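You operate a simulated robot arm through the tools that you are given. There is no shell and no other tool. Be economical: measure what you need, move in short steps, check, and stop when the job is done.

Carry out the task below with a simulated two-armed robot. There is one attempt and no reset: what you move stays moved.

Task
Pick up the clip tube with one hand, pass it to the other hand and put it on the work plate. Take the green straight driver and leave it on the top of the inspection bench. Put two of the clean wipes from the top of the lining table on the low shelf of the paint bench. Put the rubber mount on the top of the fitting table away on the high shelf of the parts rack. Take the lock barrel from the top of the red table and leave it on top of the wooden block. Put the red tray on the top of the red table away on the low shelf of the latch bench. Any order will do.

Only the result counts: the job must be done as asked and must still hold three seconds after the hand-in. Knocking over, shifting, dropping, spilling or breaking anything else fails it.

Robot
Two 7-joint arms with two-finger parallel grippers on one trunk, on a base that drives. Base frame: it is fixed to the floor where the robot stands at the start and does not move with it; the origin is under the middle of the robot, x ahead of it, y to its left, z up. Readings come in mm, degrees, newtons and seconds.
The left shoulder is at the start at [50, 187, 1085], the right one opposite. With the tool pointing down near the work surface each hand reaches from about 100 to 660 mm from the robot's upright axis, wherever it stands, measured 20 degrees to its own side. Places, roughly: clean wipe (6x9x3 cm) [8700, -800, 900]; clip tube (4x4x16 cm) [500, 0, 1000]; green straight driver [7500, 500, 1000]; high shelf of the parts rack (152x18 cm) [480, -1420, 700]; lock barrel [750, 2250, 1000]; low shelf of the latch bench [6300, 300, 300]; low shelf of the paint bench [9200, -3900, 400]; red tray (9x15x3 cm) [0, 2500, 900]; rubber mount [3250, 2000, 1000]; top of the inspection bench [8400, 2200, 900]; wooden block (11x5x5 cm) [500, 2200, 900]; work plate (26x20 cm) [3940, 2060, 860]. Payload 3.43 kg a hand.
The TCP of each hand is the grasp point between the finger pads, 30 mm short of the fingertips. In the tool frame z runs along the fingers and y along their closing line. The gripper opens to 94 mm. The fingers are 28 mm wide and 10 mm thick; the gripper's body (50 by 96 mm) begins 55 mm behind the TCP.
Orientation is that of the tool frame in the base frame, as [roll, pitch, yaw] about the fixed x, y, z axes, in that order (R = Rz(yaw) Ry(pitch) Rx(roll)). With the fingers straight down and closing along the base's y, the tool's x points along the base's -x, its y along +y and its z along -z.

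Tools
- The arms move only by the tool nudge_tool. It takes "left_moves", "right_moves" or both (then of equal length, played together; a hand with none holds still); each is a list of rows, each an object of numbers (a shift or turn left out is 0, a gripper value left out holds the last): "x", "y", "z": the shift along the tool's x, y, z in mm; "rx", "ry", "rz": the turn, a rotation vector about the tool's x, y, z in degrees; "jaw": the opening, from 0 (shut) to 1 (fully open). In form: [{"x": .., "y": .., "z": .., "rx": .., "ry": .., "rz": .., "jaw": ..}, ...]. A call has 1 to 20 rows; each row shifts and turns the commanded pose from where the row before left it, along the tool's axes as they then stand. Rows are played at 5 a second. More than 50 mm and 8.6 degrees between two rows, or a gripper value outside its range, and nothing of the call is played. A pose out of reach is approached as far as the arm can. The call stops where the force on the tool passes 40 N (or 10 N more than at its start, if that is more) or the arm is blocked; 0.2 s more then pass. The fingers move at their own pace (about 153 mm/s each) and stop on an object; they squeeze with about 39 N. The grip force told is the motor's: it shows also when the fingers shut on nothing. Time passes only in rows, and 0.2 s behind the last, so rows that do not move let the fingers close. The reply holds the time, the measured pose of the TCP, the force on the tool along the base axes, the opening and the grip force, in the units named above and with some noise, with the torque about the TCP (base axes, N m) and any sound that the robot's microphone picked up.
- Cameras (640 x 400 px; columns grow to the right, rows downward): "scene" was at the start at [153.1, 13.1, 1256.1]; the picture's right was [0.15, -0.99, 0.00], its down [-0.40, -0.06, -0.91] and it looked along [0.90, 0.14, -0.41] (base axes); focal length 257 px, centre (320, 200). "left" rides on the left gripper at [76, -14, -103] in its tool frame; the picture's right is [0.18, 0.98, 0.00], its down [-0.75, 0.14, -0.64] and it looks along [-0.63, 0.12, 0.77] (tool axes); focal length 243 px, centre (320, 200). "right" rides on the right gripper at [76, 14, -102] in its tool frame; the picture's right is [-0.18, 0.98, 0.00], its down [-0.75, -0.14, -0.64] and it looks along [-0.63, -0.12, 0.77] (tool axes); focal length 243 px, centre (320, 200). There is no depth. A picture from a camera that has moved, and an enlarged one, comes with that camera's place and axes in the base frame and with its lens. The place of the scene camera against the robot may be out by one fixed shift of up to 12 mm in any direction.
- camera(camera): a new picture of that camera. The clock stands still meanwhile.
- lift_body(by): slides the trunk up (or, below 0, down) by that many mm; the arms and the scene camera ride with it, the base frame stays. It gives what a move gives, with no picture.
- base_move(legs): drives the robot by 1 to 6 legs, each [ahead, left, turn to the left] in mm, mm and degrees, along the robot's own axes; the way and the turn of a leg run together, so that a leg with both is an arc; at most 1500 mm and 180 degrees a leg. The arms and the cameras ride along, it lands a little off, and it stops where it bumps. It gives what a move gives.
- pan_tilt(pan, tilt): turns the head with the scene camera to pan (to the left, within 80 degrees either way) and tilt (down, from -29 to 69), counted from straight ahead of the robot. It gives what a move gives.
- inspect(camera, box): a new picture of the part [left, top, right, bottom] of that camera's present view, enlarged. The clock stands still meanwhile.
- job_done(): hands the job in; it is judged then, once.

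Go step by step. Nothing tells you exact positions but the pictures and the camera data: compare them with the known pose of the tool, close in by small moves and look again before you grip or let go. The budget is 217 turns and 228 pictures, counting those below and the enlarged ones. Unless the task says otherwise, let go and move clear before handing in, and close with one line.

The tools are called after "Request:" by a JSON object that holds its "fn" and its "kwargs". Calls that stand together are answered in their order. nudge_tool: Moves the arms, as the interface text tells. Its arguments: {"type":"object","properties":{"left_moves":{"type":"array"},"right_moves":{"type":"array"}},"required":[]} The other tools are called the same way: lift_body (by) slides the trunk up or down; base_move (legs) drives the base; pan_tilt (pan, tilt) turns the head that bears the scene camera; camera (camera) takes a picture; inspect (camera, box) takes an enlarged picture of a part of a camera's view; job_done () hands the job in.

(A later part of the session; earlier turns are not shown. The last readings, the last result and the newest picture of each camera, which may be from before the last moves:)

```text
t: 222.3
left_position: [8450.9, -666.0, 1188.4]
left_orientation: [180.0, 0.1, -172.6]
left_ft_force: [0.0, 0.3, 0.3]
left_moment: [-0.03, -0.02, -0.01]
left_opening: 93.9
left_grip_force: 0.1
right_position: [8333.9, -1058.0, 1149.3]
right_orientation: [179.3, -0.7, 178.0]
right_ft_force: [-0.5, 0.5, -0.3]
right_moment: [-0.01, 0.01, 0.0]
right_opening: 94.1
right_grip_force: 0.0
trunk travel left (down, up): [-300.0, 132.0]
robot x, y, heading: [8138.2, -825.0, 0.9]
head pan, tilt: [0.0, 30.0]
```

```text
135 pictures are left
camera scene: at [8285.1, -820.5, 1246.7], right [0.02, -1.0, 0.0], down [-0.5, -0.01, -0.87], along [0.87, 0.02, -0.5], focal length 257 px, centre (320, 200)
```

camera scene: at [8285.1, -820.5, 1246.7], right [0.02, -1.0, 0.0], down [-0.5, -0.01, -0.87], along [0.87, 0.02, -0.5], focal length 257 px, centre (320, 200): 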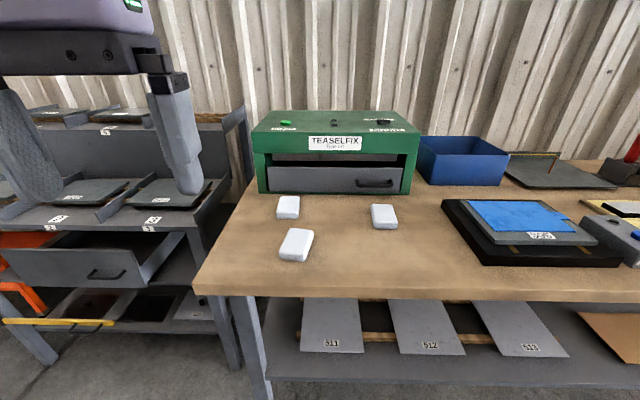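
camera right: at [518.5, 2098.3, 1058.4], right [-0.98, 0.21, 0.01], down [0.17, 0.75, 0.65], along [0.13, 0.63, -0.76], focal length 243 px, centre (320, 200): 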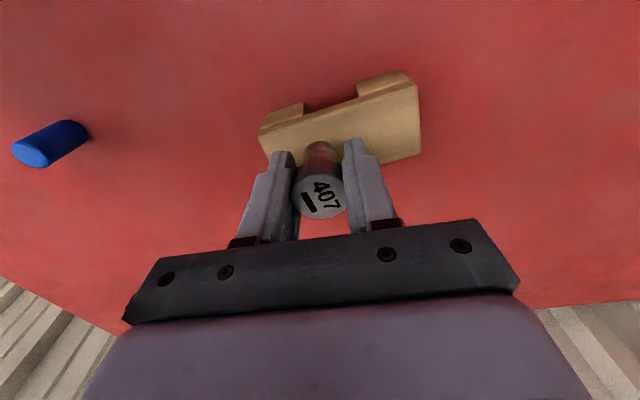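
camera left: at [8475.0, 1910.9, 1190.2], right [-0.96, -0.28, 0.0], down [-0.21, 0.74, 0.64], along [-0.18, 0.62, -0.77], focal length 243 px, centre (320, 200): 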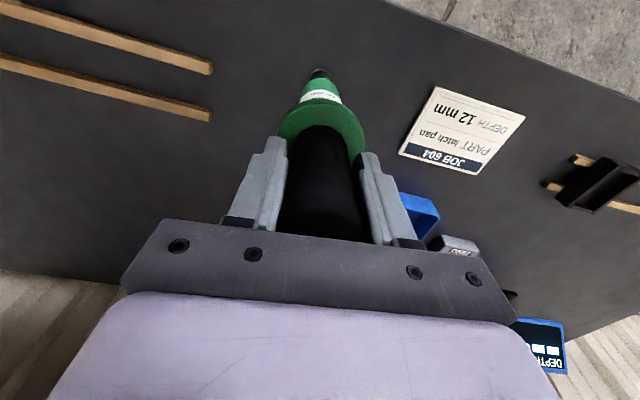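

Three white wipes lie on the table at about [8730,-756], [8878,-720] and [8844,-973]. I'll drive 200 mm closer and take a closer look.

Request:
{"fn": "base_move", "kwargs": {"legs": [[210, 0, -0.9]]}}

Request:
{"fn": "pan_tilt", "kwargs": {"pan": 0, "tilt": 50}}

Request:
{"fn": "camera", "kwargs": {"camera": "scene"}}

Request:
{"fn": "inspect", "kwargs": {"camera": "scene", "box": [230, 100, 430, 260]}}

```text
t: 224.0
left_position: [8665.0, -667.2, 1188.2]
left_orientation: [180.0, 0.0, -173.7]
left_ft_force: [-0.5, -0.5, 0.4]
left_moment: [-0.01, -0.03, 0.0]
left_opening: 94.1
left_grip_force: 0.1
right_position: [8542.9, -1059.3, 1149.0]
right_orientation: [179.3, -0.8, 177.0]
right_ft_force: [-0.3, -0.1, 0.8]
right_moment: [0.02, 0.01, -0.05]
right_opening: 94.1
right_grip_force: 0.0
trunk travel left (down, up): [-300.0, 132.0]
robot x, y, heading: [8343.3, -818.4, 0.3]
head pan, tilt: [0.0, 30.0]
```

```text
t: 224.8
left_position: [8665.5, -665.9, 1188.0]
left_orientation: [180.0, 0.2, -173.7]
left_ft_force: [-0.6, -0.2, -0.7]
left_moment: [0.0, -0.01, -0.02]
left_opening: 94.0
left_grip_force: 0.1
right_position: [8541.5, -1059.2, 1150.5]
right_orientation: [179.3, -0.9, 176.9]
right_ft_force: [0.7, 0.0, 0.4]
right_moment: [0.0, 0.03, 0.02]
right_opening: 94.0
right_grip_force: 0.1
trunk travel left (down, up): [-300.0, 132.0]
robot x, y, heading: [8344.4, -822.4, 0.4]
head pan, tilt: [0.0, 50.0]
```

```text
134 pictures are left
camera scene: at [8482.5, -820.4, 1217.1], right [0.0, -1.0, 0.0], down [-0.77, 0.0, -0.64], along [0.64, 0.0, -0.77], focal length 257 px, centre (320, 200)
```

scene: 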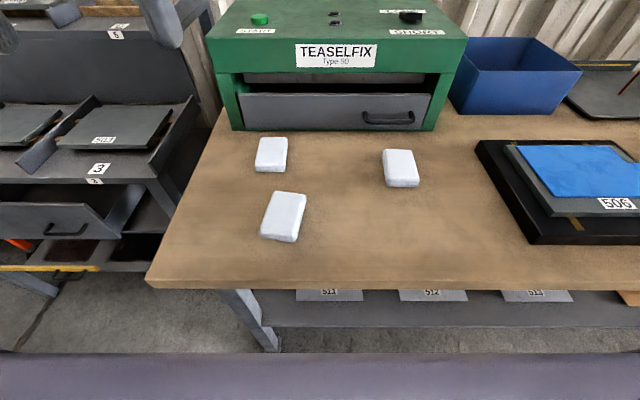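

```text
2.50 times, centred on (330, 180) of scene
camera zoom: at [8482.5, -820.4, 1217.1], right [0.0, -1.0, 0.0], down [-0.77, 0.0, -0.64], along [0.64, 0.0, -0.77], focal length 642 px, centre (295, 250)
```

zoom: 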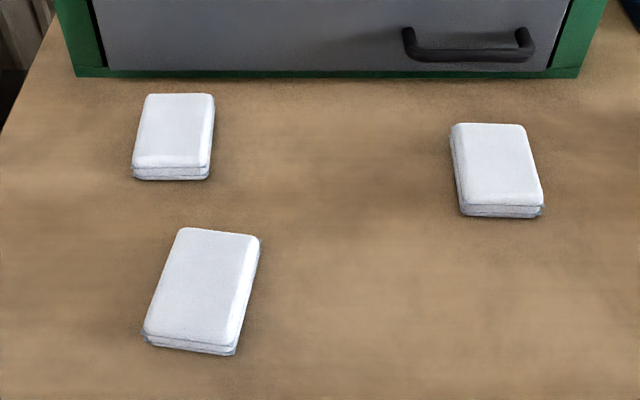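

Wipe A is near [8740, -760] (yaw −11°) and wipe C near [8853, -972] (yaw −5°). I'll position the left hand over A first.

Request:
{"fn": "nudge_tool", "kwargs": {"left_moves": [{"rz": 8.5}, {"rz": 8.5}, {"x": -30, "y": -26}, {"x": -30, "y": -26}, {"x": -31, "y": -26}, {"z": 45}, {"z": 45}, {"z": 45}, {"z": 45}, {}]}}

Request:
{"fn": "camera", "kwargs": {"camera": "left"}}

```text
t: 227.0
left_position: [8739.2, -761.3, 1008.1]
left_orientation: [-179.9, 0.2, 169.3]
left_ft_force: [-0.2, 0.4, -0.1]
left_moment: [-0.02, 0.01, 0.02]
left_opening: 94.1
left_grip_force: 0.1
right_position: [8542.8, -1060.4, 1149.2]
right_orientation: [179.3, -0.8, 176.8]
right_ft_force: [-0.2, 0.1, 0.4]
right_moment: [-0.03, -0.02, -0.03]
right_opening: 93.8
right_grip_force: 0.1
trunk travel left (down, up): [-300.0, 132.0]
robot x, y, heading: [8342.6, -820.4, 0.3]
head pan, tilt: [0.0, 50.0]
```

```text
132 pictures are left
camera left: at [8663.0, -760.0, 1109.9], right [0.0, 1.0, 0.0], down [0.77, 0.0, 0.64], along [0.64, 0.0, -0.77], focal length 243 px, centre (320, 200)
```

left: 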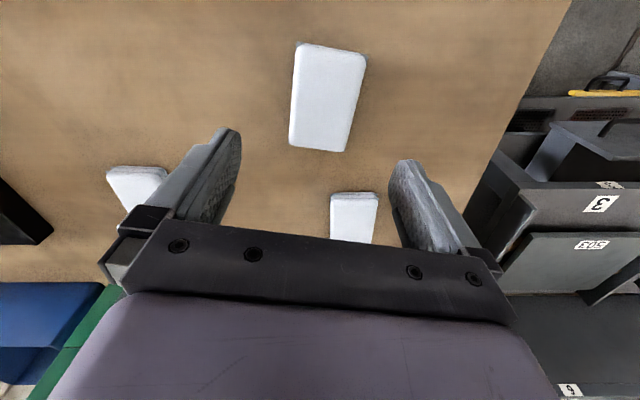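

Wipe A is at about [8736, -757]. I'll make a small correction, lower around it, and grip.

Request:
{"fn": "nudge_tool", "kwargs": {"left_moves": [{"y": 4, "x": 2, "rz": -3}, {"z": 40}, {"z": 40}, {"z": 20}, {}]}}

Request:
{"fn": "camera", "kwargs": {"camera": "left"}}

```text
t: 228.2
left_position: [8739.0, -754.8, 909.8]
left_orientation: [-180.0, 0.2, 172.3]
left_ft_force: [-0.4, -0.3, -0.1]
left_moment: [0.03, -0.01, -0.01]
left_opening: 94.0
left_grip_force: 0.1
right_position: [8543.1, -1060.0, 1150.9]
right_orientation: [179.2, -0.8, 176.8]
right_ft_force: [0.1, 0.1, 0.0]
right_moment: [-0.01, 0.02, 0.01]
right_opening: 94.1
right_grip_force: 0.0
trunk travel left (down, up): [-300.0, 132.0]
robot x, y, heading: [8344.7, -822.0, 0.3]
head pan, tilt: [0.0, 50.0]
```

```text
131 pictures are left
camera left: at [8662.6, -758.9, 1010.6], right [-0.05, 1.0, 0.0], down [0.76, 0.04, 0.64], along [0.64, 0.03, -0.77], focal length 243 px, centre (320, 200)
```

left: 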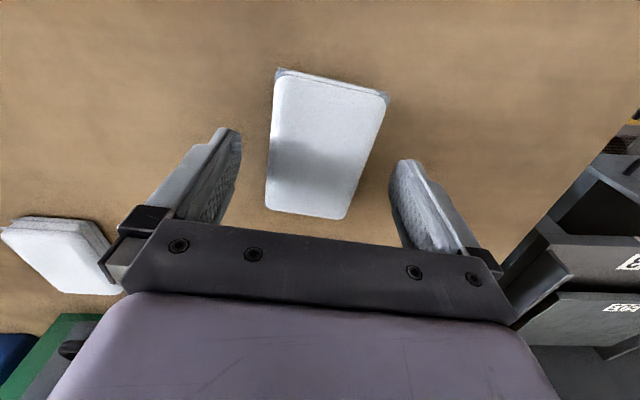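

Request:
{"fn": "nudge_tool", "kwargs": {"left_moves": [{"x": 6, "y": -2}, {"z": 14}, {"jaw": 0}, {}, {}, {}]}}

Request:
{"fn": "nudge_tool", "kwargs": {"left_moves": [{"z": -15}, {"z": -40}, {"z": -40}, {"z": -40}, {}]}}

Request:
{"fn": "camera", "kwargs": {"camera": "left"}}

```text
t: 229.6
left_position: [8732.5, -756.7, 894.9]
left_orientation: [179.9, 0.1, 172.3]
left_ft_force: [-0.4, 0.5, 0.2]
left_moment: [0.0, -0.02, 0.0]
left_opening: 58.7
left_grip_force: 39.3
right_position: [8541.8, -1060.4, 1150.5]
right_orientation: [179.2, -0.8, 176.9]
right_ft_force: [0.6, 0.4, 0.4]
right_moment: [0.02, 0.02, 0.03]
right_opening: 94.0
right_grip_force: 0.1
trunk travel left (down, up): [-300.0, 132.0]
robot x, y, heading: [8345.8, -824.7, 0.2]
head pan, tilt: [0.0, 50.0]
```

```text
t: 230.8
left_position: [8733.0, -756.3, 1031.5]
left_orientation: [180.0, 0.1, 172.3]
left_ft_force: [0.5, 0.5, -0.4]
left_moment: [-0.02, 0.01, 0.0]
left_opening: 58.7
left_grip_force: 39.4
right_position: [8543.0, -1059.6, 1149.5]
right_orientation: [179.4, -0.8, 176.9]
right_ft_force: [0.4, -0.4, 0.1]
right_moment: [0.03, -0.04, -0.01]
right_opening: 93.7
right_grip_force: 0.1
trunk travel left (down, up): [-300.0, 132.0]
robot x, y, heading: [8344.0, -820.2, 0.2]
head pan, tilt: [0.0, 50.0]
```

```text
130 pictures are left
camera left: at [8657.0, -760.1, 1133.0], right [-0.05, 1.0, 0.0], down [0.76, 0.04, 0.64], along [0.64, 0.03, -0.77], focal length 243 px, centre (320, 200)
```

left: 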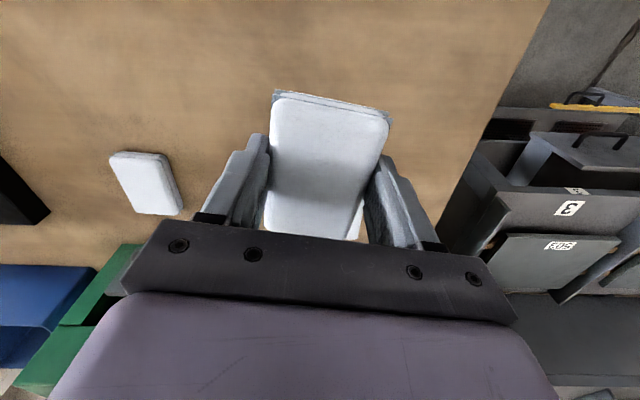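

Wipe A is held, but for a low shelf I need the hand tilted forward while the wipe stays flat. I'll set it back down, tilt 40°, and re-grip.

Request:
{"fn": "nudge_tool", "kwargs": {"left_moves": [{"z": 45}, {"z": 45}, {"z": 38}, {"z": 7.5}, {}]}}

Request:
{"fn": "nudge_tool", "kwargs": {"left_moves": [{"jaw": 1}, {}, {}, {"z": -6}, {"ry": -8}, {"ry": -8}, {"ry": -8}, {"ry": -8}, {"ry": -8}, {}]}}

Request:
{"fn": "camera", "kwargs": {"camera": "left"}}

Request:
{"fn": "camera", "kwargs": {"camera": "scene"}}

```text
t: 232.0
left_position: [8731.3, -757.7, 894.8]
left_orientation: [179.9, 0.2, 172.3]
left_ft_force: [-1.1, 0.9, 5.0]
left_moment: [0.0, 0.03, -0.05]
left_opening: 58.7
left_grip_force: 38.6
right_position: [8541.1, -1059.7, 1150.0]
right_orientation: [179.3, -0.7, 176.9]
right_ft_force: [0.3, 1.0, -0.6]
right_moment: [0.0, 0.02, -0.04]
right_opening: 94.3
right_grip_force: 0.0
trunk travel left (down, up): [-300.0, 132.0]
robot x, y, heading: [8342.1, -821.7, 0.3]
head pan, tilt: [0.0, 50.0]
```

```text
t: 234.2
left_position: [8733.0, -757.7, 901.3]
left_orientation: [-179.9, 40.2, 172.3]
left_ft_force: [-0.2, 0.5, -0.5]
left_moment: [0.01, 0.02, 0.02]
left_opening: 94.2
left_grip_force: 0.1
right_position: [8541.2, -1059.4, 1149.7]
right_orientation: [179.3, -0.8, 176.9]
right_ft_force: [0.7, 0.4, 0.5]
right_moment: [-0.03, 0.0, -0.03]
right_opening: 94.2
right_grip_force: 0.0
trunk travel left (down, up): [-300.0, 132.0]
robot x, y, heading: [8344.4, -819.1, 0.1]
head pan, tilt: [0.0, 50.0]
```

```text
129 pictures are left
camera left: at [8608.5, -754.2, 928.9], right [-0.01, 0.99, -0.12], down [0.18, 0.12, 0.98], along [0.98, -0.01, -0.18], focal length 243 px, centre (320, 200)
```

left: 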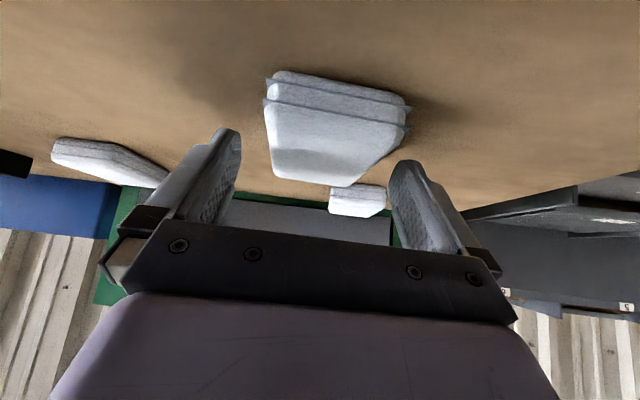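

```text
128 pictures are left
camera scene: at [8482.4, -820.4, 1217.1], right [0.0, -1.0, 0.0], down [-0.77, 0.0, -0.64], along [0.64, 0.0, -0.77], focal length 257 px, centre (320, 200)
```

scene: 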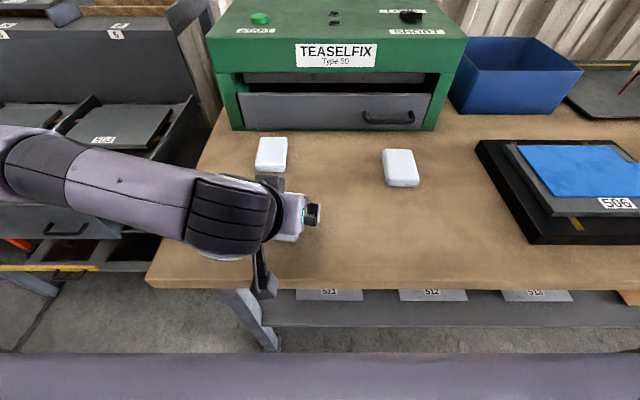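

Request:
{"fn": "nudge_tool", "kwargs": {"left_moves": [{"z": -3.3, "x": 10.3}, {}, {"jaw": 0}, {}, {}, {}]}}

Request:
{"fn": "nudge_tool", "kwargs": {"left_moves": [{"z": -15, "x": -12.9}, {"z": -31, "x": -25.7}, {"z": -31, "x": -25.7}, {"z": -31, "x": -25.7}, {}]}}

Request:
{"fn": "camera", "kwargs": {"camera": "left"}}

Request:
{"fn": "camera", "kwargs": {"camera": "scene"}}

```text
t: 235.6
left_position: [8723.1, -756.5, 898.2]
left_orientation: [-180.0, 40.2, 172.4]
left_ft_force: [0.7, -0.6, 9.1]
left_moment: [0.26, -0.02, -0.06]
left_opening: 58.8
left_grip_force: 39.0
right_position: [8542.9, -1060.3, 1150.1]
right_orientation: [179.4, -0.7, 176.9]
right_ft_force: [-0.5, 0.1, -0.1]
right_moment: [-0.01, 0.03, -0.02]
right_opening: 93.8
right_grip_force: 0.1
trunk travel left (down, up): [-300.0, 132.0]
robot x, y, heading: [8342.2, -822.5, 0.2]
head pan, tilt: [0.0, 50.0]
```

```text
t: 236.8
left_position: [8721.7, -755.3, 1035.6]
left_orientation: [179.9, 40.1, 172.2]
left_ft_force: [-0.2, -0.3, -0.5]
left_moment: [0.0, 0.04, -0.01]
left_opening: 58.6
left_grip_force: 39.2
right_position: [8542.6, -1059.8, 1150.4]
right_orientation: [179.3, -0.8, 176.9]
right_ft_force: [0.4, 0.3, 1.2]
right_moment: [0.01, -0.03, 0.03]
right_opening: 94.0
right_grip_force: 0.1
trunk travel left (down, up): [-300.0, 132.0]
robot x, y, heading: [8343.1, -819.8, 0.3]
head pan, tilt: [0.0, 50.0]
```

```text
127 pictures are left
camera left: at [8598.0, -753.0, 1065.2], right [-0.01, 0.99, -0.12], down [0.18, 0.12, 0.98], along [0.98, -0.01, -0.18], focal length 243 px, centre (320, 200)
```

left: 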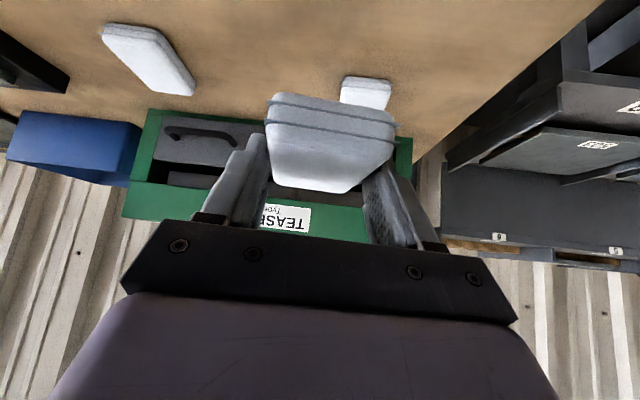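

```text
126 pictures are left
camera scene: at [8482.5, -820.3, 1217.1], right [0.0, -1.0, 0.0], down [-0.77, 0.0, -0.64], along [0.64, 0.0, -0.77], focal length 257 px, centre (320, 200)
```

scene: 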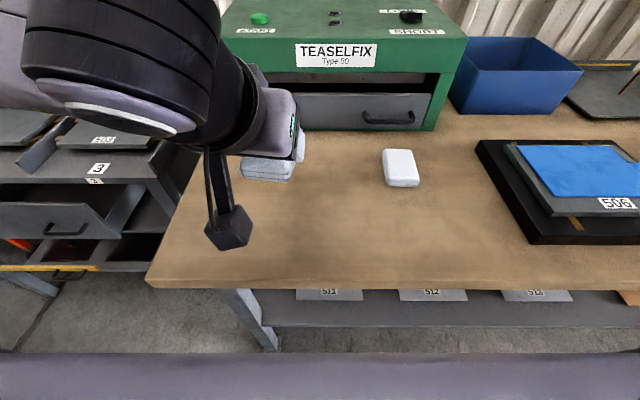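

Wipe A is held flat with the tilted hand. I'll pull the left hand back and bring the right hand, also tilted, over wipe C.

Request:
{"fn": "nudge_tool", "kwargs": {"left_moves": [{"z": -25, "x": 35, "y": 10}, {"z": -25, "x": 35, "y": 10}, {"z": -25, "x": 35, "y": 20}, {"z": -25, "x": 35, "y": 20}, {"y": 20}, {}, {}, {}, {}, {}, {}, {}, {}, {}], "right_moves": [{"ry": -8}, {"ry": -8}, {"ry": -8}, {"ry": -8}, {"ry": -8}, {"z": 38, "x": -16.3, "y": 13}, {"z": 38, "x": -16.3, "y": 13}, {"z": 38, "x": -16.3, "y": 13}, {"z": 38, "x": -16.3, "y": 13}, {"z": 38, "x": -16.3, "y": 13}, {"z": 38, "x": -16.3, "y": 13}, {"z": 38, "x": -16.3, "y": 13}, {"z": 38, "x": -16.3, "y": 13}, {}]}}

Request:
{"fn": "camera", "kwargs": {"camera": "right"}}

Request:
{"fn": "camera", "kwargs": {"camera": "scene"}}

```text
t: 237.6
left_position: [8640.2, -731.1, 1047.9]
left_orientation: [179.4, 40.9, 172.8]
left_ft_force: [4.4, -0.6, 1.2]
left_moment: [0.04, 0.38, 0.07]
left_opening: 58.9
left_grip_force: 39.0
left hand out of reach, approached as far as the arm can: row 2, 3
right_position: [8541.9, -1058.7, 1149.6]
right_orientation: [179.3, 21.3, 176.7]
right_ft_force: [0.4, 0.6, -0.1]
right_moment: [-0.02, 0.0, 0.01]
right_opening: 94.0
right_grip_force: 0.1
trunk travel left (down, up): [-300.0, 132.0]
robot x, y, heading: [8343.6, -819.5, 0.4]
head pan, tilt: [0.0, 50.0]
stopped in row 3 (left hand): the force on the tool passed its limit (the readings are from after the stop); the commanded pose is now the measured one
```

```text
125 pictures are left
camera right: at [8435.1, -1039.6, 1218.9], right [0.22, 0.97, 0.08], down [0.46, -0.18, 0.87], along [0.86, -0.16, -0.49], focal length 243 px, centre (320, 200)
```

right: 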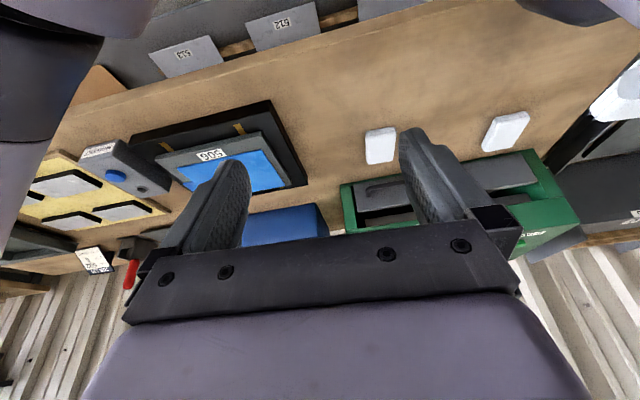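

```text
124 pictures are left
camera scene: at [8482.6, -820.2, 1217.0], right [0.0, -1.0, 0.0], down [-0.77, 0.0, -0.64], along [0.64, 0.0, -0.77], focal length 257 px, centre (320, 200)
```

scene: 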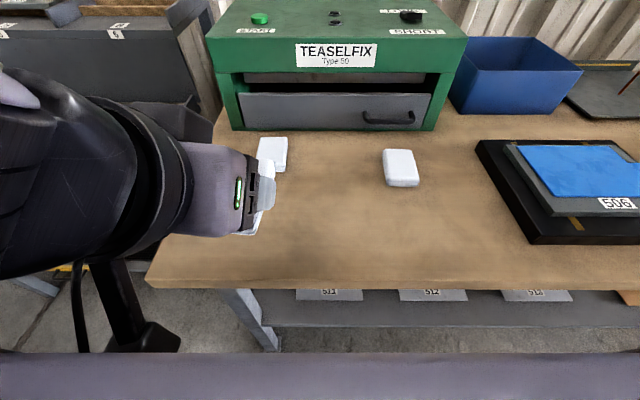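

The left hand hit its own limit close to the body, so I'll move it slightly forward and up. The right hand continues over wipe C.

Request:
{"fn": "nudge_tool", "kwargs": {"left_moves": [{"z": 13, "x": -15}, {"z": -20, "x": -17}, {"z": -20, "x": -17}, {}, {}, {}, {}, {}, {}, {}, {}, {}], "right_moves": [{"ry": -8}, {"ry": -8}, {"ry": -2}, {"z": 38, "x": -16.3, "y": 13}, {"z": 38, "x": -16.3, "y": 13}, {"z": 38, "x": -16.3, "y": 13}, {"z": 38, "x": -16.3, "y": 13}, {"z": 38, "x": -16.3, "y": 13}, {"z": 38, "x": -16.3, "y": 13}, {"z": 38, "x": -16.3, "y": 13}, {"z": 38, "x": -16.3, "y": 13}, {}]}}

Request:
{"fn": "camera", "kwargs": {"camera": "right"}}

Request:
{"fn": "camera", "kwargs": {"camera": "left"}}

```text
t: 240.2
left_position: [8659.1, -733.4, 1099.0]
left_orientation: [179.0, 40.6, 172.6]
left_ft_force: [-0.9, 0.3, 0.0]
left_moment: [0.01, 0.01, -0.03]
left_opening: 58.7
left_grip_force: 38.7
right_position: [8845.6, -968.0, 1011.5]
right_orientation: [178.9, 39.4, 176.4]
right_ft_force: [-0.1, -0.5, -0.1]
right_moment: [-0.02, 0.01, 0.03]
right_opening: 93.9
right_grip_force: 0.0
right hand out of reach, approached as far as the arm can: row 3, 4
trunk travel left (down, up): [-300.0, 132.0]
robot x, y, heading: [8340.9, -821.0, 0.0]
head pan, tilt: [0.0, 50.0]
```

```text
123 pictures are left
camera right: at [8721.5, -947.2, 1043.5], right [0.19, 0.97, 0.13], down [0.17, -0.16, 0.97], along [0.97, -0.17, -0.2], focal length 243 px, centre (320, 200)
```

right: 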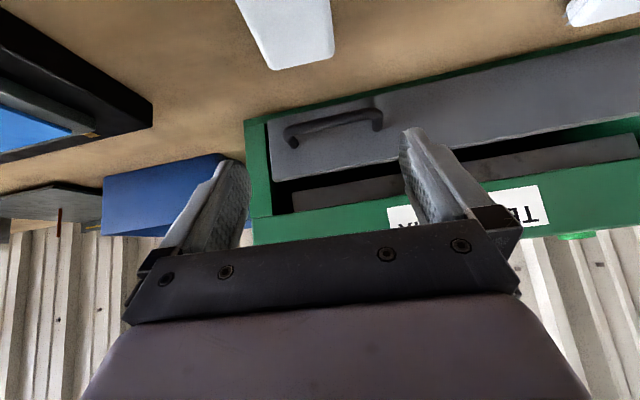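

```text
122 pictures are left
camera left: at [8534.3, -733.1, 1126.6], right [-0.02, 0.99, -0.11], down [0.17, 0.11, 0.98], along [0.99, 0.0, -0.17], focal length 243 px, centre (320, 200)
```

left: 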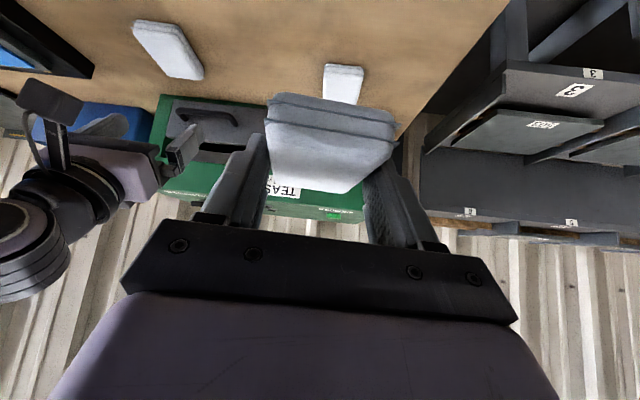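

Wipe C's far edge is at x ≈ 8900, centre y ≈ −974. I'll shift 6 mm right, lower, and check.

Request:
{"fn": "nudge_tool", "kwargs": {"right_moves": [{"y": -6}, {"z": 29, "x": 24}, {"z": 29, "x": 24}, {"z": 19, "x": 16}, {}]}}

Request:
{"fn": "camera", "kwargs": {"camera": "right"}}

Request:
{"fn": "inspect", "kwargs": {"camera": "scene", "box": [320, 80, 480, 220]}}

```text
t: 241.4
left_position: [8657.0, -734.1, 1099.4]
left_orientation: [179.0, 40.7, 172.7]
left_ft_force: [-0.2, 0.6, 0.2]
left_moment: [0.0, 0.01, 0.01]
left_opening: 58.6
left_grip_force: 38.9
right_position: [8842.7, -973.7, 912.2]
right_orientation: [179.0, 39.3, 176.3]
right_ft_force: [0.7, 0.4, -0.4]
right_moment: [-0.03, -0.02, -0.01]
right_opening: 94.0
right_grip_force: 0.2
trunk travel left (down, up): [-300.0, 132.0]
robot x, y, heading: [8340.5, -824.3, 0.2]
head pan, tilt: [0.0, 50.0]
```

```text
121 pictures are left
camera right: at [8720.6, -951.9, 944.1], right [0.2, 0.97, 0.13], down [0.17, -0.16, 0.97], along [0.97, -0.17, -0.2], focal length 243 px, centre (320, 200)
```

right: 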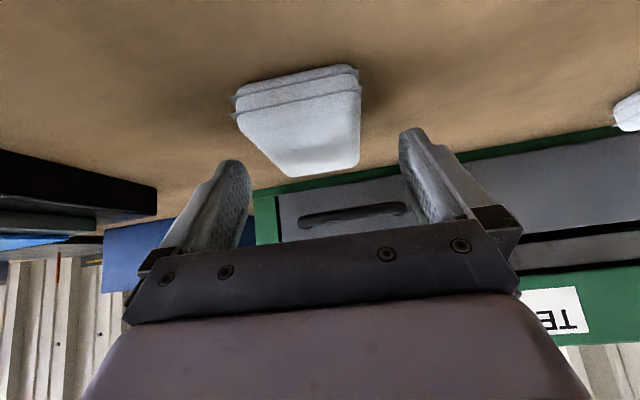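

```text
2.86 times, centred on (400, 150) of scene
camera zoom: at [8486.0, -819.3, 1222.6], right [0.02, -1.0, 0.0], down [-0.72, -0.01, -0.7], along [0.69, 0.01, -0.72], focal length 733 px, centre (91, 343)
```

zoom: 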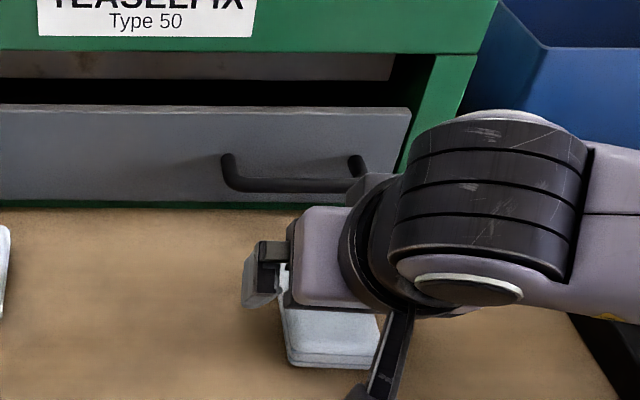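

Request:
{"fn": "nudge_tool", "kwargs": {"right_moves": [{"y": -2, "z": 10.5, "x": 9}, {}, {"jaw": 0}, {}, {}, {}]}}

Request:
{"fn": "nudge_tool", "kwargs": {"right_moves": [{"z": -15, "x": -12.9}, {"z": -31, "x": -25.7}, {"z": -31, "x": -25.7}, {"z": -31, "x": -25.7}, {}]}}

Request:
{"fn": "camera", "kwargs": {"camera": "right"}}

Request:
{"fn": "camera", "kwargs": {"camera": "scene"}}

```text
t: 242.8
left_position: [8657.1, -732.8, 1101.0]
left_orientation: [179.1, 40.7, 172.6]
left_ft_force: [-0.2, -0.2, 0.5]
left_moment: [-0.02, 0.0, 0.01]
left_opening: 58.8
left_grip_force: 38.4
right_position: [8842.5, -973.6, 899.3]
right_orientation: [179.1, 39.2, 176.3]
right_ft_force: [-0.1, -0.5, 0.0]
right_moment: [-0.02, -0.02, 0.0]
right_opening: 58.7
right_grip_force: 38.9
trunk travel left (down, up): [-300.0, 132.0]
robot x, y, heading: [8344.3, -819.6, 0.1]
head pan, tilt: [0.0, 50.0]
```

```text
t: 244.0
left_position: [8658.8, -734.3, 1099.7]
left_orientation: [179.1, 40.7, 172.7]
left_ft_force: [-0.3, -1.3, -0.2]
left_moment: [0.03, 0.01, 0.03]
left_opening: 59.0
left_grip_force: 39.3
right_position: [8843.9, -976.4, 1038.4]
right_orientation: [179.1, 39.3, 176.4]
right_ft_force: [0.3, -0.4, -1.0]
right_moment: [-0.03, 0.02, 0.03]
right_opening: 58.5
right_grip_force: 38.9
trunk travel left (down, up): [-300.0, 132.0]
robot x, y, heading: [8341.6, -822.2, 0.1]
head pan, tilt: [0.0, 50.0]
```

```text
119 pictures are left
camera right: at [8721.1, -955.5, 1071.8], right [0.2, 0.97, 0.13], down [0.17, -0.16, 0.97], along [0.97, -0.17, -0.2], focal length 243 px, centre (320, 200)
```

right: 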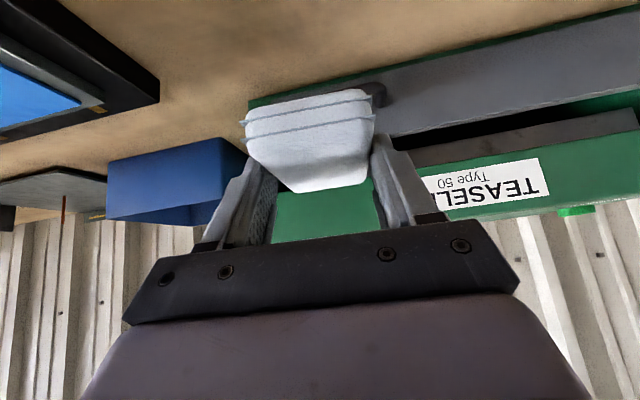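

```text
118 pictures are left
camera scene: at [8485.8, -818.8, 1222.3], right [0.02, -1.0, 0.0], down [-0.72, -0.02, -0.69], along [0.69, 0.02, -0.72], focal length 257 px, centre (320, 200)
```

scene: 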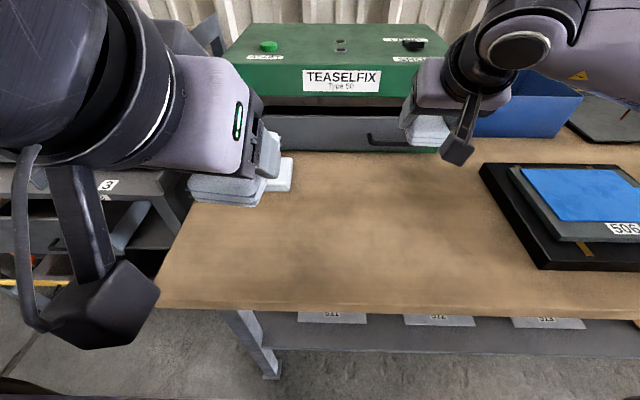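

Both wipes are held and the third stays untouched. I'll pull the right hand in and back away.

Request:
{"fn": "nudge_tool", "kwargs": {"right_moves": [{"z": -25.7, "x": 30.6}, {"z": -25.7, "x": 30.6}, {"z": -25.7, "x": 30.6}, {}]}}

Request:
{"fn": "base_move", "kwargs": {"legs": [[-350, 0, 0], [0, 0, -90]]}}

Request:
{"fn": "pan_tilt", "kwargs": {"pan": 0, "tilt": 10}}

Request:
{"fn": "camera", "kwargs": {"camera": "scene"}}

```text
t: 245.0
left_position: [8658.3, -734.2, 1100.1]
left_orientation: [179.0, 40.7, 172.8]
left_ft_force: [0.3, -0.4, -0.2]
left_moment: [-0.01, 0.0, -0.05]
left_opening: 58.8
left_grip_force: 38.6
right_position: [8725.0, -969.7, 1040.8]
right_orientation: [179.1, 39.3, 176.2]
right_ft_force: [0.4, -0.1, 0.1]
right_moment: [0.01, 0.01, 0.03]
right_opening: 58.6
right_grip_force: 39.0
trunk travel left (down, up): [-300.0, 132.0]
robot x, y, heading: [8348.9, -821.1, 0.2]
head pan, tilt: [0.0, 50.0]
```

```text
t: 251.2
left_position: [8073.7, -1137.2, 1100.0]
left_orientation: [179.2, 40.8, 81.6]
left_ft_force: [0.2, -0.8, -0.3]
left_moment: [0.02, 0.01, 0.0]
left_opening: 58.9
left_grip_force: 39.0
right_position: [7833.7, -1200.2, 1040.9]
right_orientation: [179.0, 39.5, 85.3]
right_ft_force: [-0.1, -0.7, 0.0]
right_moment: [0.02, 0.0, 0.05]
right_opening: 58.5
right_grip_force: 39.4
trunk travel left (down, up): [-300.0, 132.0]
robot x, y, heading: [7991.0, -821.6, -90.7]
head pan, tilt: [0.0, 50.0]
```

```text
t: 252.2
left_position: [8072.3, -1138.8, 1099.0]
left_orientation: [179.3, 40.6, 81.7]
left_ft_force: [0.4, 0.9, -0.5]
left_moment: [0.01, 0.02, 0.01]
left_opening: 58.6
left_grip_force: 39.4
right_position: [7835.0, -1200.3, 1041.1]
right_orientation: [179.1, 39.4, 85.3]
right_ft_force: [0.3, 0.5, -0.6]
right_moment: [0.03, -0.02, -0.01]
right_opening: 58.4
right_grip_force: 38.5
trunk travel left (down, up): [-300.0, 132.0]
robot x, y, heading: [7994.0, -823.9, -90.5]
head pan, tilt: [0.0, 10.0]
```

```text
117 pictures are left
camera scene: at [7993.6, -973.9, 1278.9], right [-1.0, 0.01, 0.0], down [0.0, 0.17, -0.98], along [-0.01, -0.98, -0.17], focal length 257 px, centre (320, 200)
```

scene: 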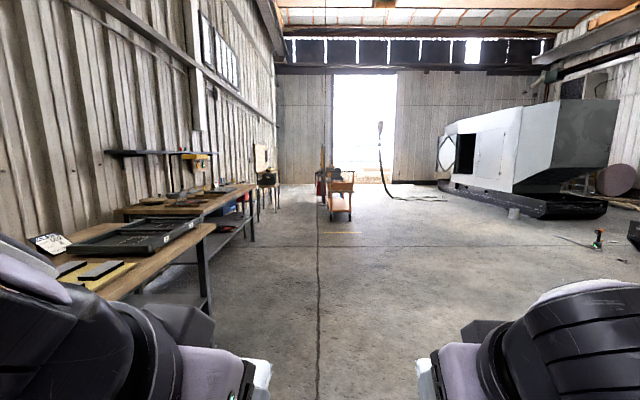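

The paint bench is further along the left wall, with its front legs at x ≈ 8950 and y from about −2900 to −4740. I'll drive down and turn to face it.

Request:
{"fn": "base_move", "kwargs": {"legs": [[1500, 0, 0], [1350, 0, 0], [0, 0, 90]]}}

Request:
{"fn": "pan_tilt", "kwargs": {"pan": 0, "tilt": 25}}

Request:
{"fn": "camera", "kwargs": {"camera": "scene"}}

```text
t: 269.9
left_position: [8255.6, -3607.2, 1099.0]
left_orientation: [179.2, 40.7, 170.5]
left_ft_force: [-0.5, -0.4, -0.7]
left_moment: [-0.01, -0.01, -0.01]
left_opening: 58.5
left_grip_force: 39.4
right_position: [8313.5, -3844.9, 1041.6]
right_orientation: [179.1, 39.2, 174.1]
right_ft_force: [0.5, 0.1, 0.2]
right_moment: [0.01, 0.01, -0.01]
right_opening: 58.5
right_grip_force: 39.2
trunk travel left (down, up): [-300.0, 132.0]
robot x, y, heading: [7940.8, -3676.5, -2.1]
head pan, tilt: [0.0, 10.0]
```

```text
t: 270.6
left_position: [8256.9, -3606.6, 1099.0]
left_orientation: [179.1, 40.7, 170.5]
left_ft_force: [-0.7, 0.5, -0.4]
left_moment: [0.0, 0.03, -0.01]
left_opening: 59.0
left_grip_force: 38.8
right_position: [8312.4, -3845.3, 1041.3]
right_orientation: [179.1, 39.2, 174.1]
right_ft_force: [0.5, 0.5, -0.3]
right_moment: [0.0, -0.02, 0.0]
right_opening: 58.6
right_grip_force: 39.2
trunk travel left (down, up): [-300.0, 132.0]
robot x, y, heading: [7940.5, -3678.9, -1.9]
head pan, tilt: [0.0, 25.0]
```

```text
116 pictures are left
camera scene: at [8091.9, -3687.2, 1254.6], right [-0.03, -1.0, 0.0], down [-0.42, 0.01, -0.91], along [0.91, -0.03, -0.42], focal length 257 px, centre (320, 200)
```

scene: 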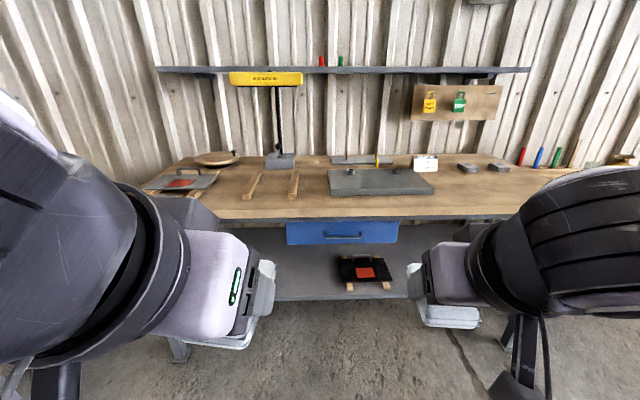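

The paint bench has a low shelf under a blue drawer, with one item on it around y −3800 to −4090. I'll lower the trunk and hands here in the open and look under.

Request:
{"fn": "lift_body", "kwargs": {"by": -300}}

Request:
{"fn": "nudge_tool", "kwargs": {"left_moves": [{"z": 13, "x": -15, "y": 20}, {"z": 36, "x": 30}, {"z": 36, "x": 30}, {"z": 36, "x": 30}, {"z": 36, "x": 30}, {"z": 36, "x": 30}, {"z": 36, "x": 30}, {}], "right_moves": [{"y": -20}, {"z": 36, "x": 30}, {"z": 36, "x": 30}, {"z": 36, "x": 30}, {"z": 36, "x": 30}, {"z": 36, "x": 30}, {}, {}]}}

Request:
{"fn": "camera", "kwargs": {"camera": "scene"}}

```text
t: 273.6
left_position: [8256.3, -3606.7, 799.2]
left_orientation: [179.1, 40.7, 170.5]
left_ft_force: [-0.7, -0.2, 0.4]
left_moment: [-0.02, 0.02, -0.01]
left_opening: 59.0
left_grip_force: 38.9
right_position: [8313.0, -3844.6, 740.1]
right_orientation: [179.1, 39.3, 174.0]
right_ft_force: [0.2, -0.1, -0.1]
right_moment: [-0.02, 0.0, -0.02]
right_opening: 58.7
right_grip_force: 39.3
trunk travel left (down, up): [0.0, 432.0]
robot x, y, heading: [7938.3, -3680.4, -2.3]
head pan, tilt: [0.0, 25.0]
```

```text
t: 275.4
left_position: [8287.0, -3591.9, 517.9]
left_orientation: [179.2, 40.6, 170.5]
left_ft_force: [-0.2, -0.6, -0.8]
left_moment: [-0.03, 0.02, 0.02]
left_opening: 59.0
left_grip_force: 39.0
left hand out of reach, approached as far as the arm can: row 4
right_position: [8308.8, -3861.9, 506.4]
right_orientation: [179.0, 39.4, 174.1]
right_ft_force: [-0.3, -0.3, 0.1]
right_moment: [-0.01, -0.02, 0.0]
right_opening: 58.5
right_grip_force: 39.7
trunk travel left (down, up): [0.0, 432.0]
robot x, y, heading: [7935.7, -3684.3, -1.9]
head pan, tilt: [0.0, 25.0]
```

```text
115 pictures are left
camera scene: at [8091.9, -3687.2, 954.6], right [-0.03, -1.0, 0.0], down [-0.42, 0.01, -0.91], along [0.91, -0.03, -0.42], focal length 257 px, centre (320, 200)
```

scene: 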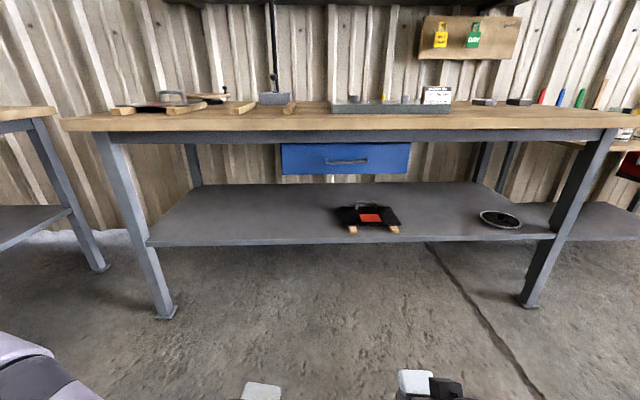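

The shelf is at z ≈ 385 with its front edge at x ≈ 8930, and it is free from y −3060 to −3720. I'll shift left to avoid the drawer and approach.

Request:
{"fn": "base_move", "kwargs": {"legs": [[0, 370, 2], [480, 0, 0]]}}

Request:
{"fn": "pan_tilt", "kwargs": {"pan": 0, "tilt": 35}}

Request:
{"fn": "camera", "kwargs": {"camera": "scene"}}

```text
t: 280.3
left_position: [8776.8, -3204.3, 518.1]
left_orientation: [179.2, 40.7, 172.8]
left_ft_force: [-0.2, -0.4, 0.3]
left_moment: [0.0, 0.01, 0.01]
left_opening: 58.9
left_grip_force: 38.6
right_position: [8808.2, -3473.1, 507.9]
right_orientation: [179.0, 39.3, 176.4]
right_ft_force: [-0.7, -0.7, 0.0]
right_moment: [-0.01, 0.03, 0.03]
right_opening: 58.4
right_grip_force: 39.0
trunk travel left (down, up): [0.0, 432.0]
robot x, y, heading: [8430.5, -3307.9, 0.3]
head pan, tilt: [0.0, 25.0]
```

```text
t: 281.0
left_position: [8778.6, -3204.1, 518.1]
left_orientation: [179.1, 40.7, 172.6]
left_ft_force: [-0.8, 0.8, -0.5]
left_moment: [0.02, -0.02, 0.0]
left_opening: 59.0
left_grip_force: 38.9
right_position: [8807.7, -3473.3, 507.2]
right_orientation: [179.1, 39.2, 176.5]
right_ft_force: [-0.5, -0.4, -0.3]
right_moment: [-0.01, 0.01, 0.01]
right_opening: 58.4
right_grip_force: 38.3
trunk travel left (down, up): [0.0, 432.0]
robot x, y, heading: [8435.7, -3307.7, 0.2]
head pan, tilt: [0.0, 35.0]
```

```text
114 pictures are left
camera scene: at [8581.5, -3307.8, 938.9], right [0.01, -1.0, 0.0], down [-0.57, 0.0, -0.82], along [0.82, 0.0, -0.57], focal length 257 px, centre (320, 200)
```

scene: 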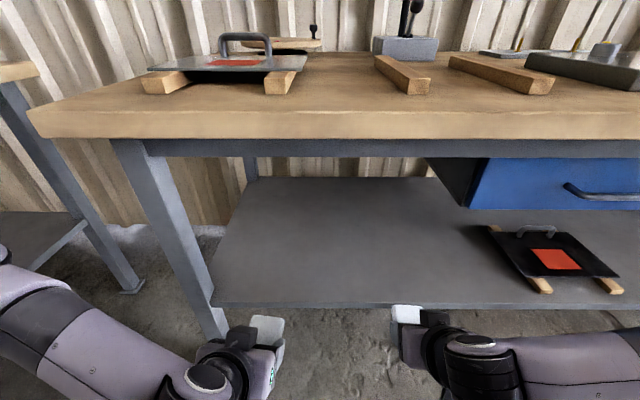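

Request:
{"fn": "nudge_tool", "kwargs": {"left_moves": [{"z": 28.3, "x": -33.7}, {"z": 28.3, "x": -33.7}, {"z": 28.3, "x": -33.7}, {"z": 28.3, "x": -33.7}, {"z": 28.3, "x": -33.7}, {"z": 27, "x": 22.5}, {}], "right_moves": [{"z": 24.7, "x": -29.4}, {"z": 24.7, "x": -29.4}, {"z": 24.7, "x": -29.4}, {"z": 24.7, "x": -29.4}, {"z": 24.7, "x": -29.4}, {"z": 20, "x": 16.5}, {}]}}

Request:
{"fn": "camera", "kwargs": {"camera": "scene"}}

Request:
{"fn": "camera", "kwargs": {"camera": "left"}}

Request:
{"fn": "camera", "kwargs": {"camera": "right"}}

```text
t: 282.6
left_position: [8996.2, -3229.2, 486.0]
left_orientation: [179.2, 40.7, 172.6]
left_ft_force: [0.7, 0.2, -1.2]
left_moment: [0.02, -0.02, 0.0]
left_opening: 59.0
left_grip_force: 39.2
right_position: [8999.3, -3481.9, 478.2]
right_orientation: [179.1, 39.2, 176.4]
right_ft_force: [0.6, 0.3, -0.5]
right_moment: [-0.03, 0.02, 0.02]
right_opening: 58.5
right_grip_force: 38.6
trunk travel left (down, up): [0.0, 432.0]
robot x, y, heading: [8430.7, -3307.9, 0.5]
head pan, tilt: [0.0, 35.0]
```

```text
113 pictures are left
camera scene: at [8581.5, -3307.8, 938.8], right [0.01, -1.0, 0.0], down [-0.57, 0.0, -0.82], along [0.82, 0.0, -0.57], focal length 257 px, centre (320, 200)
```

scene: 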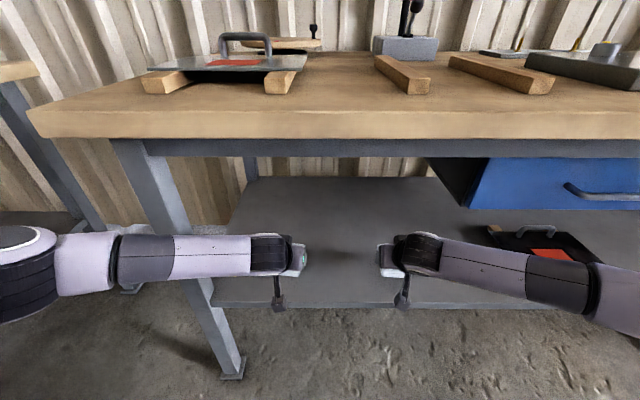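

```text
112 pictures are left
camera left: at [8872.1, -3229.0, 513.2], right [-0.02, 0.99, -0.11], down [0.17, 0.11, 0.98], along [0.99, 0.0, -0.17], focal length 243 px, centre (320, 200)
```

left: 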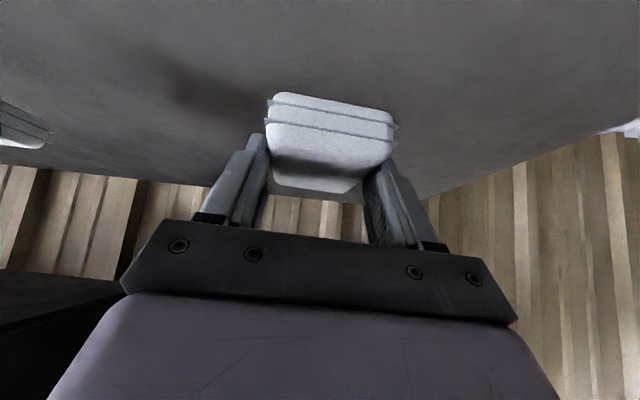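

```text
111 pictures are left
camera right: at [8877.7, -3461.6, 510.7], right [0.19, 0.97, 0.13], down [0.17, -0.16, 0.97], along [0.97, -0.17, -0.19], focal length 243 px, centre (320, 200)
```

right: 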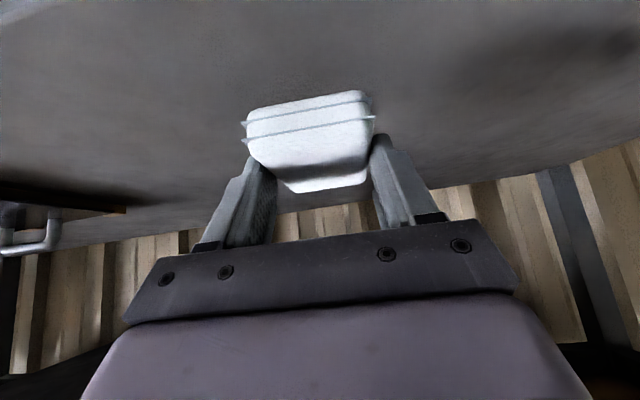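

Both wipes are over the free part of the shelf. I'll lower both, then feel for contact.

Request:
{"fn": "nudge_tool", "kwargs": {"left_moves": [{"z": 16, "x": 13.4}, {"z": 16, "x": 13.4}, {"z": 8, "x": 6.7}, {}], "right_moves": [{"z": 14, "x": 11.5}, {"z": 12, "x": 10}, {"z": 8, "x": 6.7}, {}]}}

Request:
{"fn": "nudge_tool", "kwargs": {"left_moves": [{"z": 4, "x": 3.3}, {"z": 3, "x": 2.5}, {}], "right_moves": [{"z": 4, "x": 3.3}, {"z": 3, "x": 2.5}, {}]}}

Request:
{"fn": "camera", "kwargs": {"camera": "left"}}

Request:
{"fn": "camera", "kwargs": {"camera": "right"}}

```text
t: 283.6
left_position: [8997.3, -3228.9, 438.9]
left_orientation: [179.3, 41.2, 172.9]
left_ft_force: [-2.2, 1.7, 18.1]
left_moment: [-0.39, 0.55, -0.08]
left_opening: 58.7
left_grip_force: 39.4
right_position: [9001.0, -3481.7, 438.8]
right_orientation: [179.0, 39.8, 176.4]
right_ft_force: [-1.9, 0.3, 17.8]
right_moment: [-0.47, 0.53, -0.04]
right_opening: 58.6
right_grip_force: 38.4
trunk travel left (down, up): [0.0, 432.0]
robot x, y, heading: [8433.7, -3310.7, 0.3]
head pan, tilt: [0.0, 35.0]
```

```text
t: 284.1
left_position: [9001.2, -3231.7, 438.1]
left_orientation: [179.6, 41.8, 172.9]
left_ft_force: [-2.2, 1.2, 18.6]
left_moment: [0.03, 0.57, 0.01]
left_opening: 58.9
left_grip_force: 39.1
right_position: [9003.6, -3481.9, 438.8]
right_orientation: [179.0, 40.5, 176.3]
right_ft_force: [-3.6, -1.2, 20.3]
right_moment: [-0.56, 0.71, -0.08]
right_opening: 58.5
right_grip_force: 39.1
trunk travel left (down, up): [0.0, 432.0]
robot x, y, heading: [8431.7, -3305.8, 0.1]
head pan, tilt: [0.0, 35.0]
stopped in row 2 (right hand): the force on the tool passed its limit (the readings are from after the stop); the commanded pose is now the measured one
```

```text
110 pictures are left
camera left: at [8875.7, -3230.3, 462.5], right [-0.02, 0.99, -0.12], down [0.15, 0.12, 0.98], along [0.99, 0.0, -0.15], focal length 243 px, centre (320, 200)
```

left: 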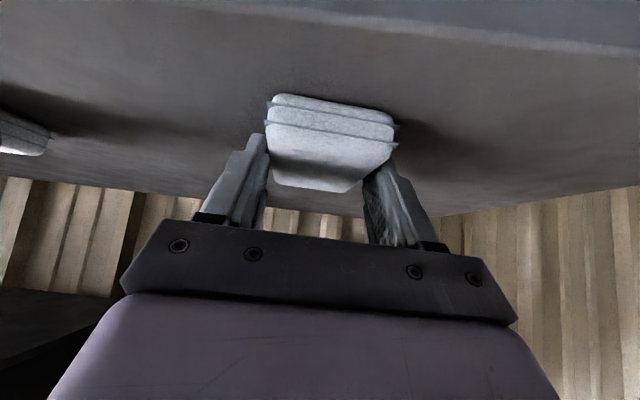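

```text
109 pictures are left
camera right: at [8880.5, -3460.6, 468.0], right [0.19, 0.97, 0.13], down [0.15, -0.16, 0.98], along [0.97, -0.17, -0.18], focal length 243 px, centre (320, 200)
```

right: 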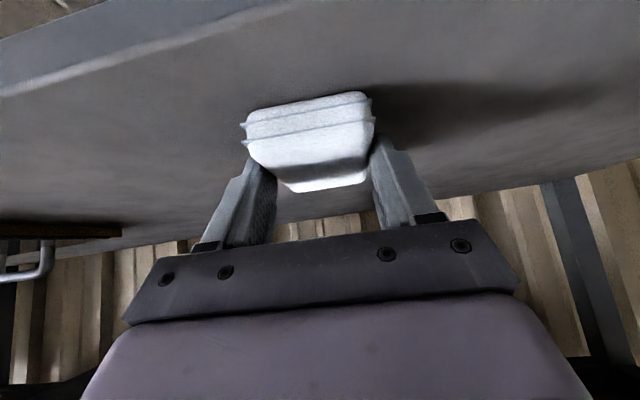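

Both wipes rest on the shelf (top at z ≈ 400). I'll release both hands and rise straight up.

Request:
{"fn": "nudge_tool", "kwargs": {"left_moves": [{"z": -2, "x": -1.6}, {"jaw": 0.9}, {}, {}, {"z": -15, "x": -12.9}, {"z": -23, "x": -19}, {"z": -25, "x": 30}, {"z": -25, "x": 30}, {"z": -25, "x": 30}, {}], "right_moves": [{"z": -2, "x": -1.6}, {"jaw": 0.9}, {}, {}, {"z": -15, "x": -12.9}, {"z": -23, "x": -19}, {"z": -25, "x": 30}, {"z": -25, "x": 30}, {"z": -25, "x": 30}, {}]}}

Request:
{"fn": "camera", "kwargs": {"camera": "scene"}}

Request:
{"fn": "camera", "kwargs": {"camera": "left"}}

Request:
{"fn": "camera", "kwargs": {"camera": "right"}}

```text
t: 286.3
left_position: [8881.7, -3216.3, 481.4]
left_orientation: [179.3, 41.3, 172.8]
left_ft_force: [0.7, 0.6, 0.9]
left_moment: [0.03, -0.01, 0.0]
left_opening: 84.8
left_grip_force: 0.0
right_position: [8885.9, -3477.9, 485.3]
right_orientation: [179.0, 39.7, 176.2]
right_ft_force: [0.5, 1.1, -0.1]
right_moment: [0.01, 0.0, 0.01]
right_opening: 84.7
right_grip_force: 0.0
trunk travel left (down, up): [0.0, 432.0]
robot x, y, heading: [8431.4, -3307.8, 0.3]
head pan, tilt: [0.0, 35.0]
```

```text
108 pictures are left
camera scene: at [8581.2, -3307.8, 938.8], right [0.01, -1.0, 0.0], down [-0.57, 0.0, -0.82], along [0.82, 0.0, -0.57], focal length 257 px, centre (320, 200)
```

scene: 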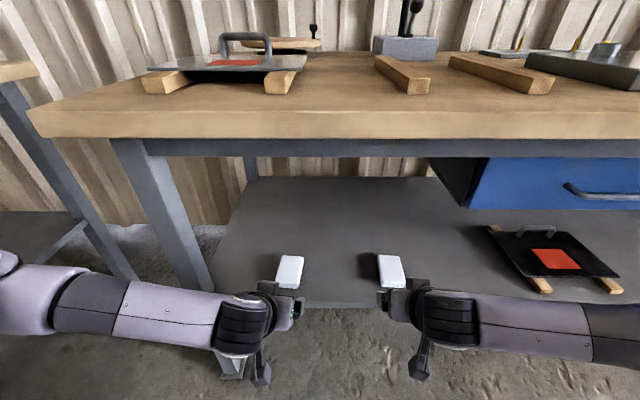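

```text
107 pictures are left
camera left: at [8757.1, -3216.3, 507.6], right [-0.02, 0.99, -0.11], down [0.16, 0.11, 0.98], along [0.99, 0.01, -0.16], focal length 243 px, centre (320, 200)
```

left: 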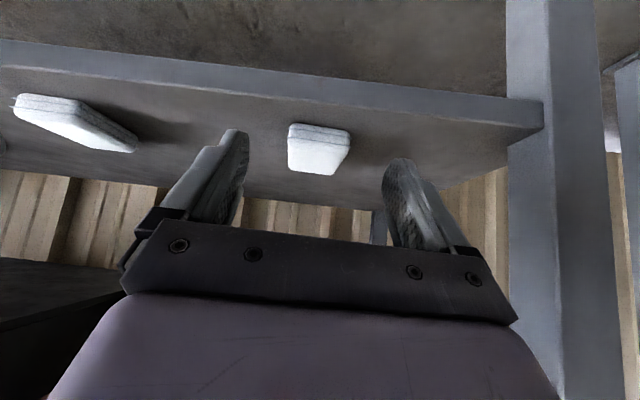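

```text
106 pictures are left
camera right: at [8762.7, -3456.4, 515.8], right [0.19, 0.97, 0.13], down [0.16, -0.16, 0.97], along [0.97, -0.17, -0.19], focal length 243 px, centre (320, 200)
```

right: 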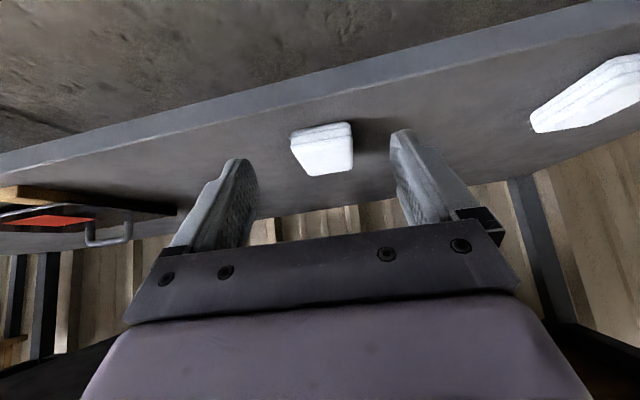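

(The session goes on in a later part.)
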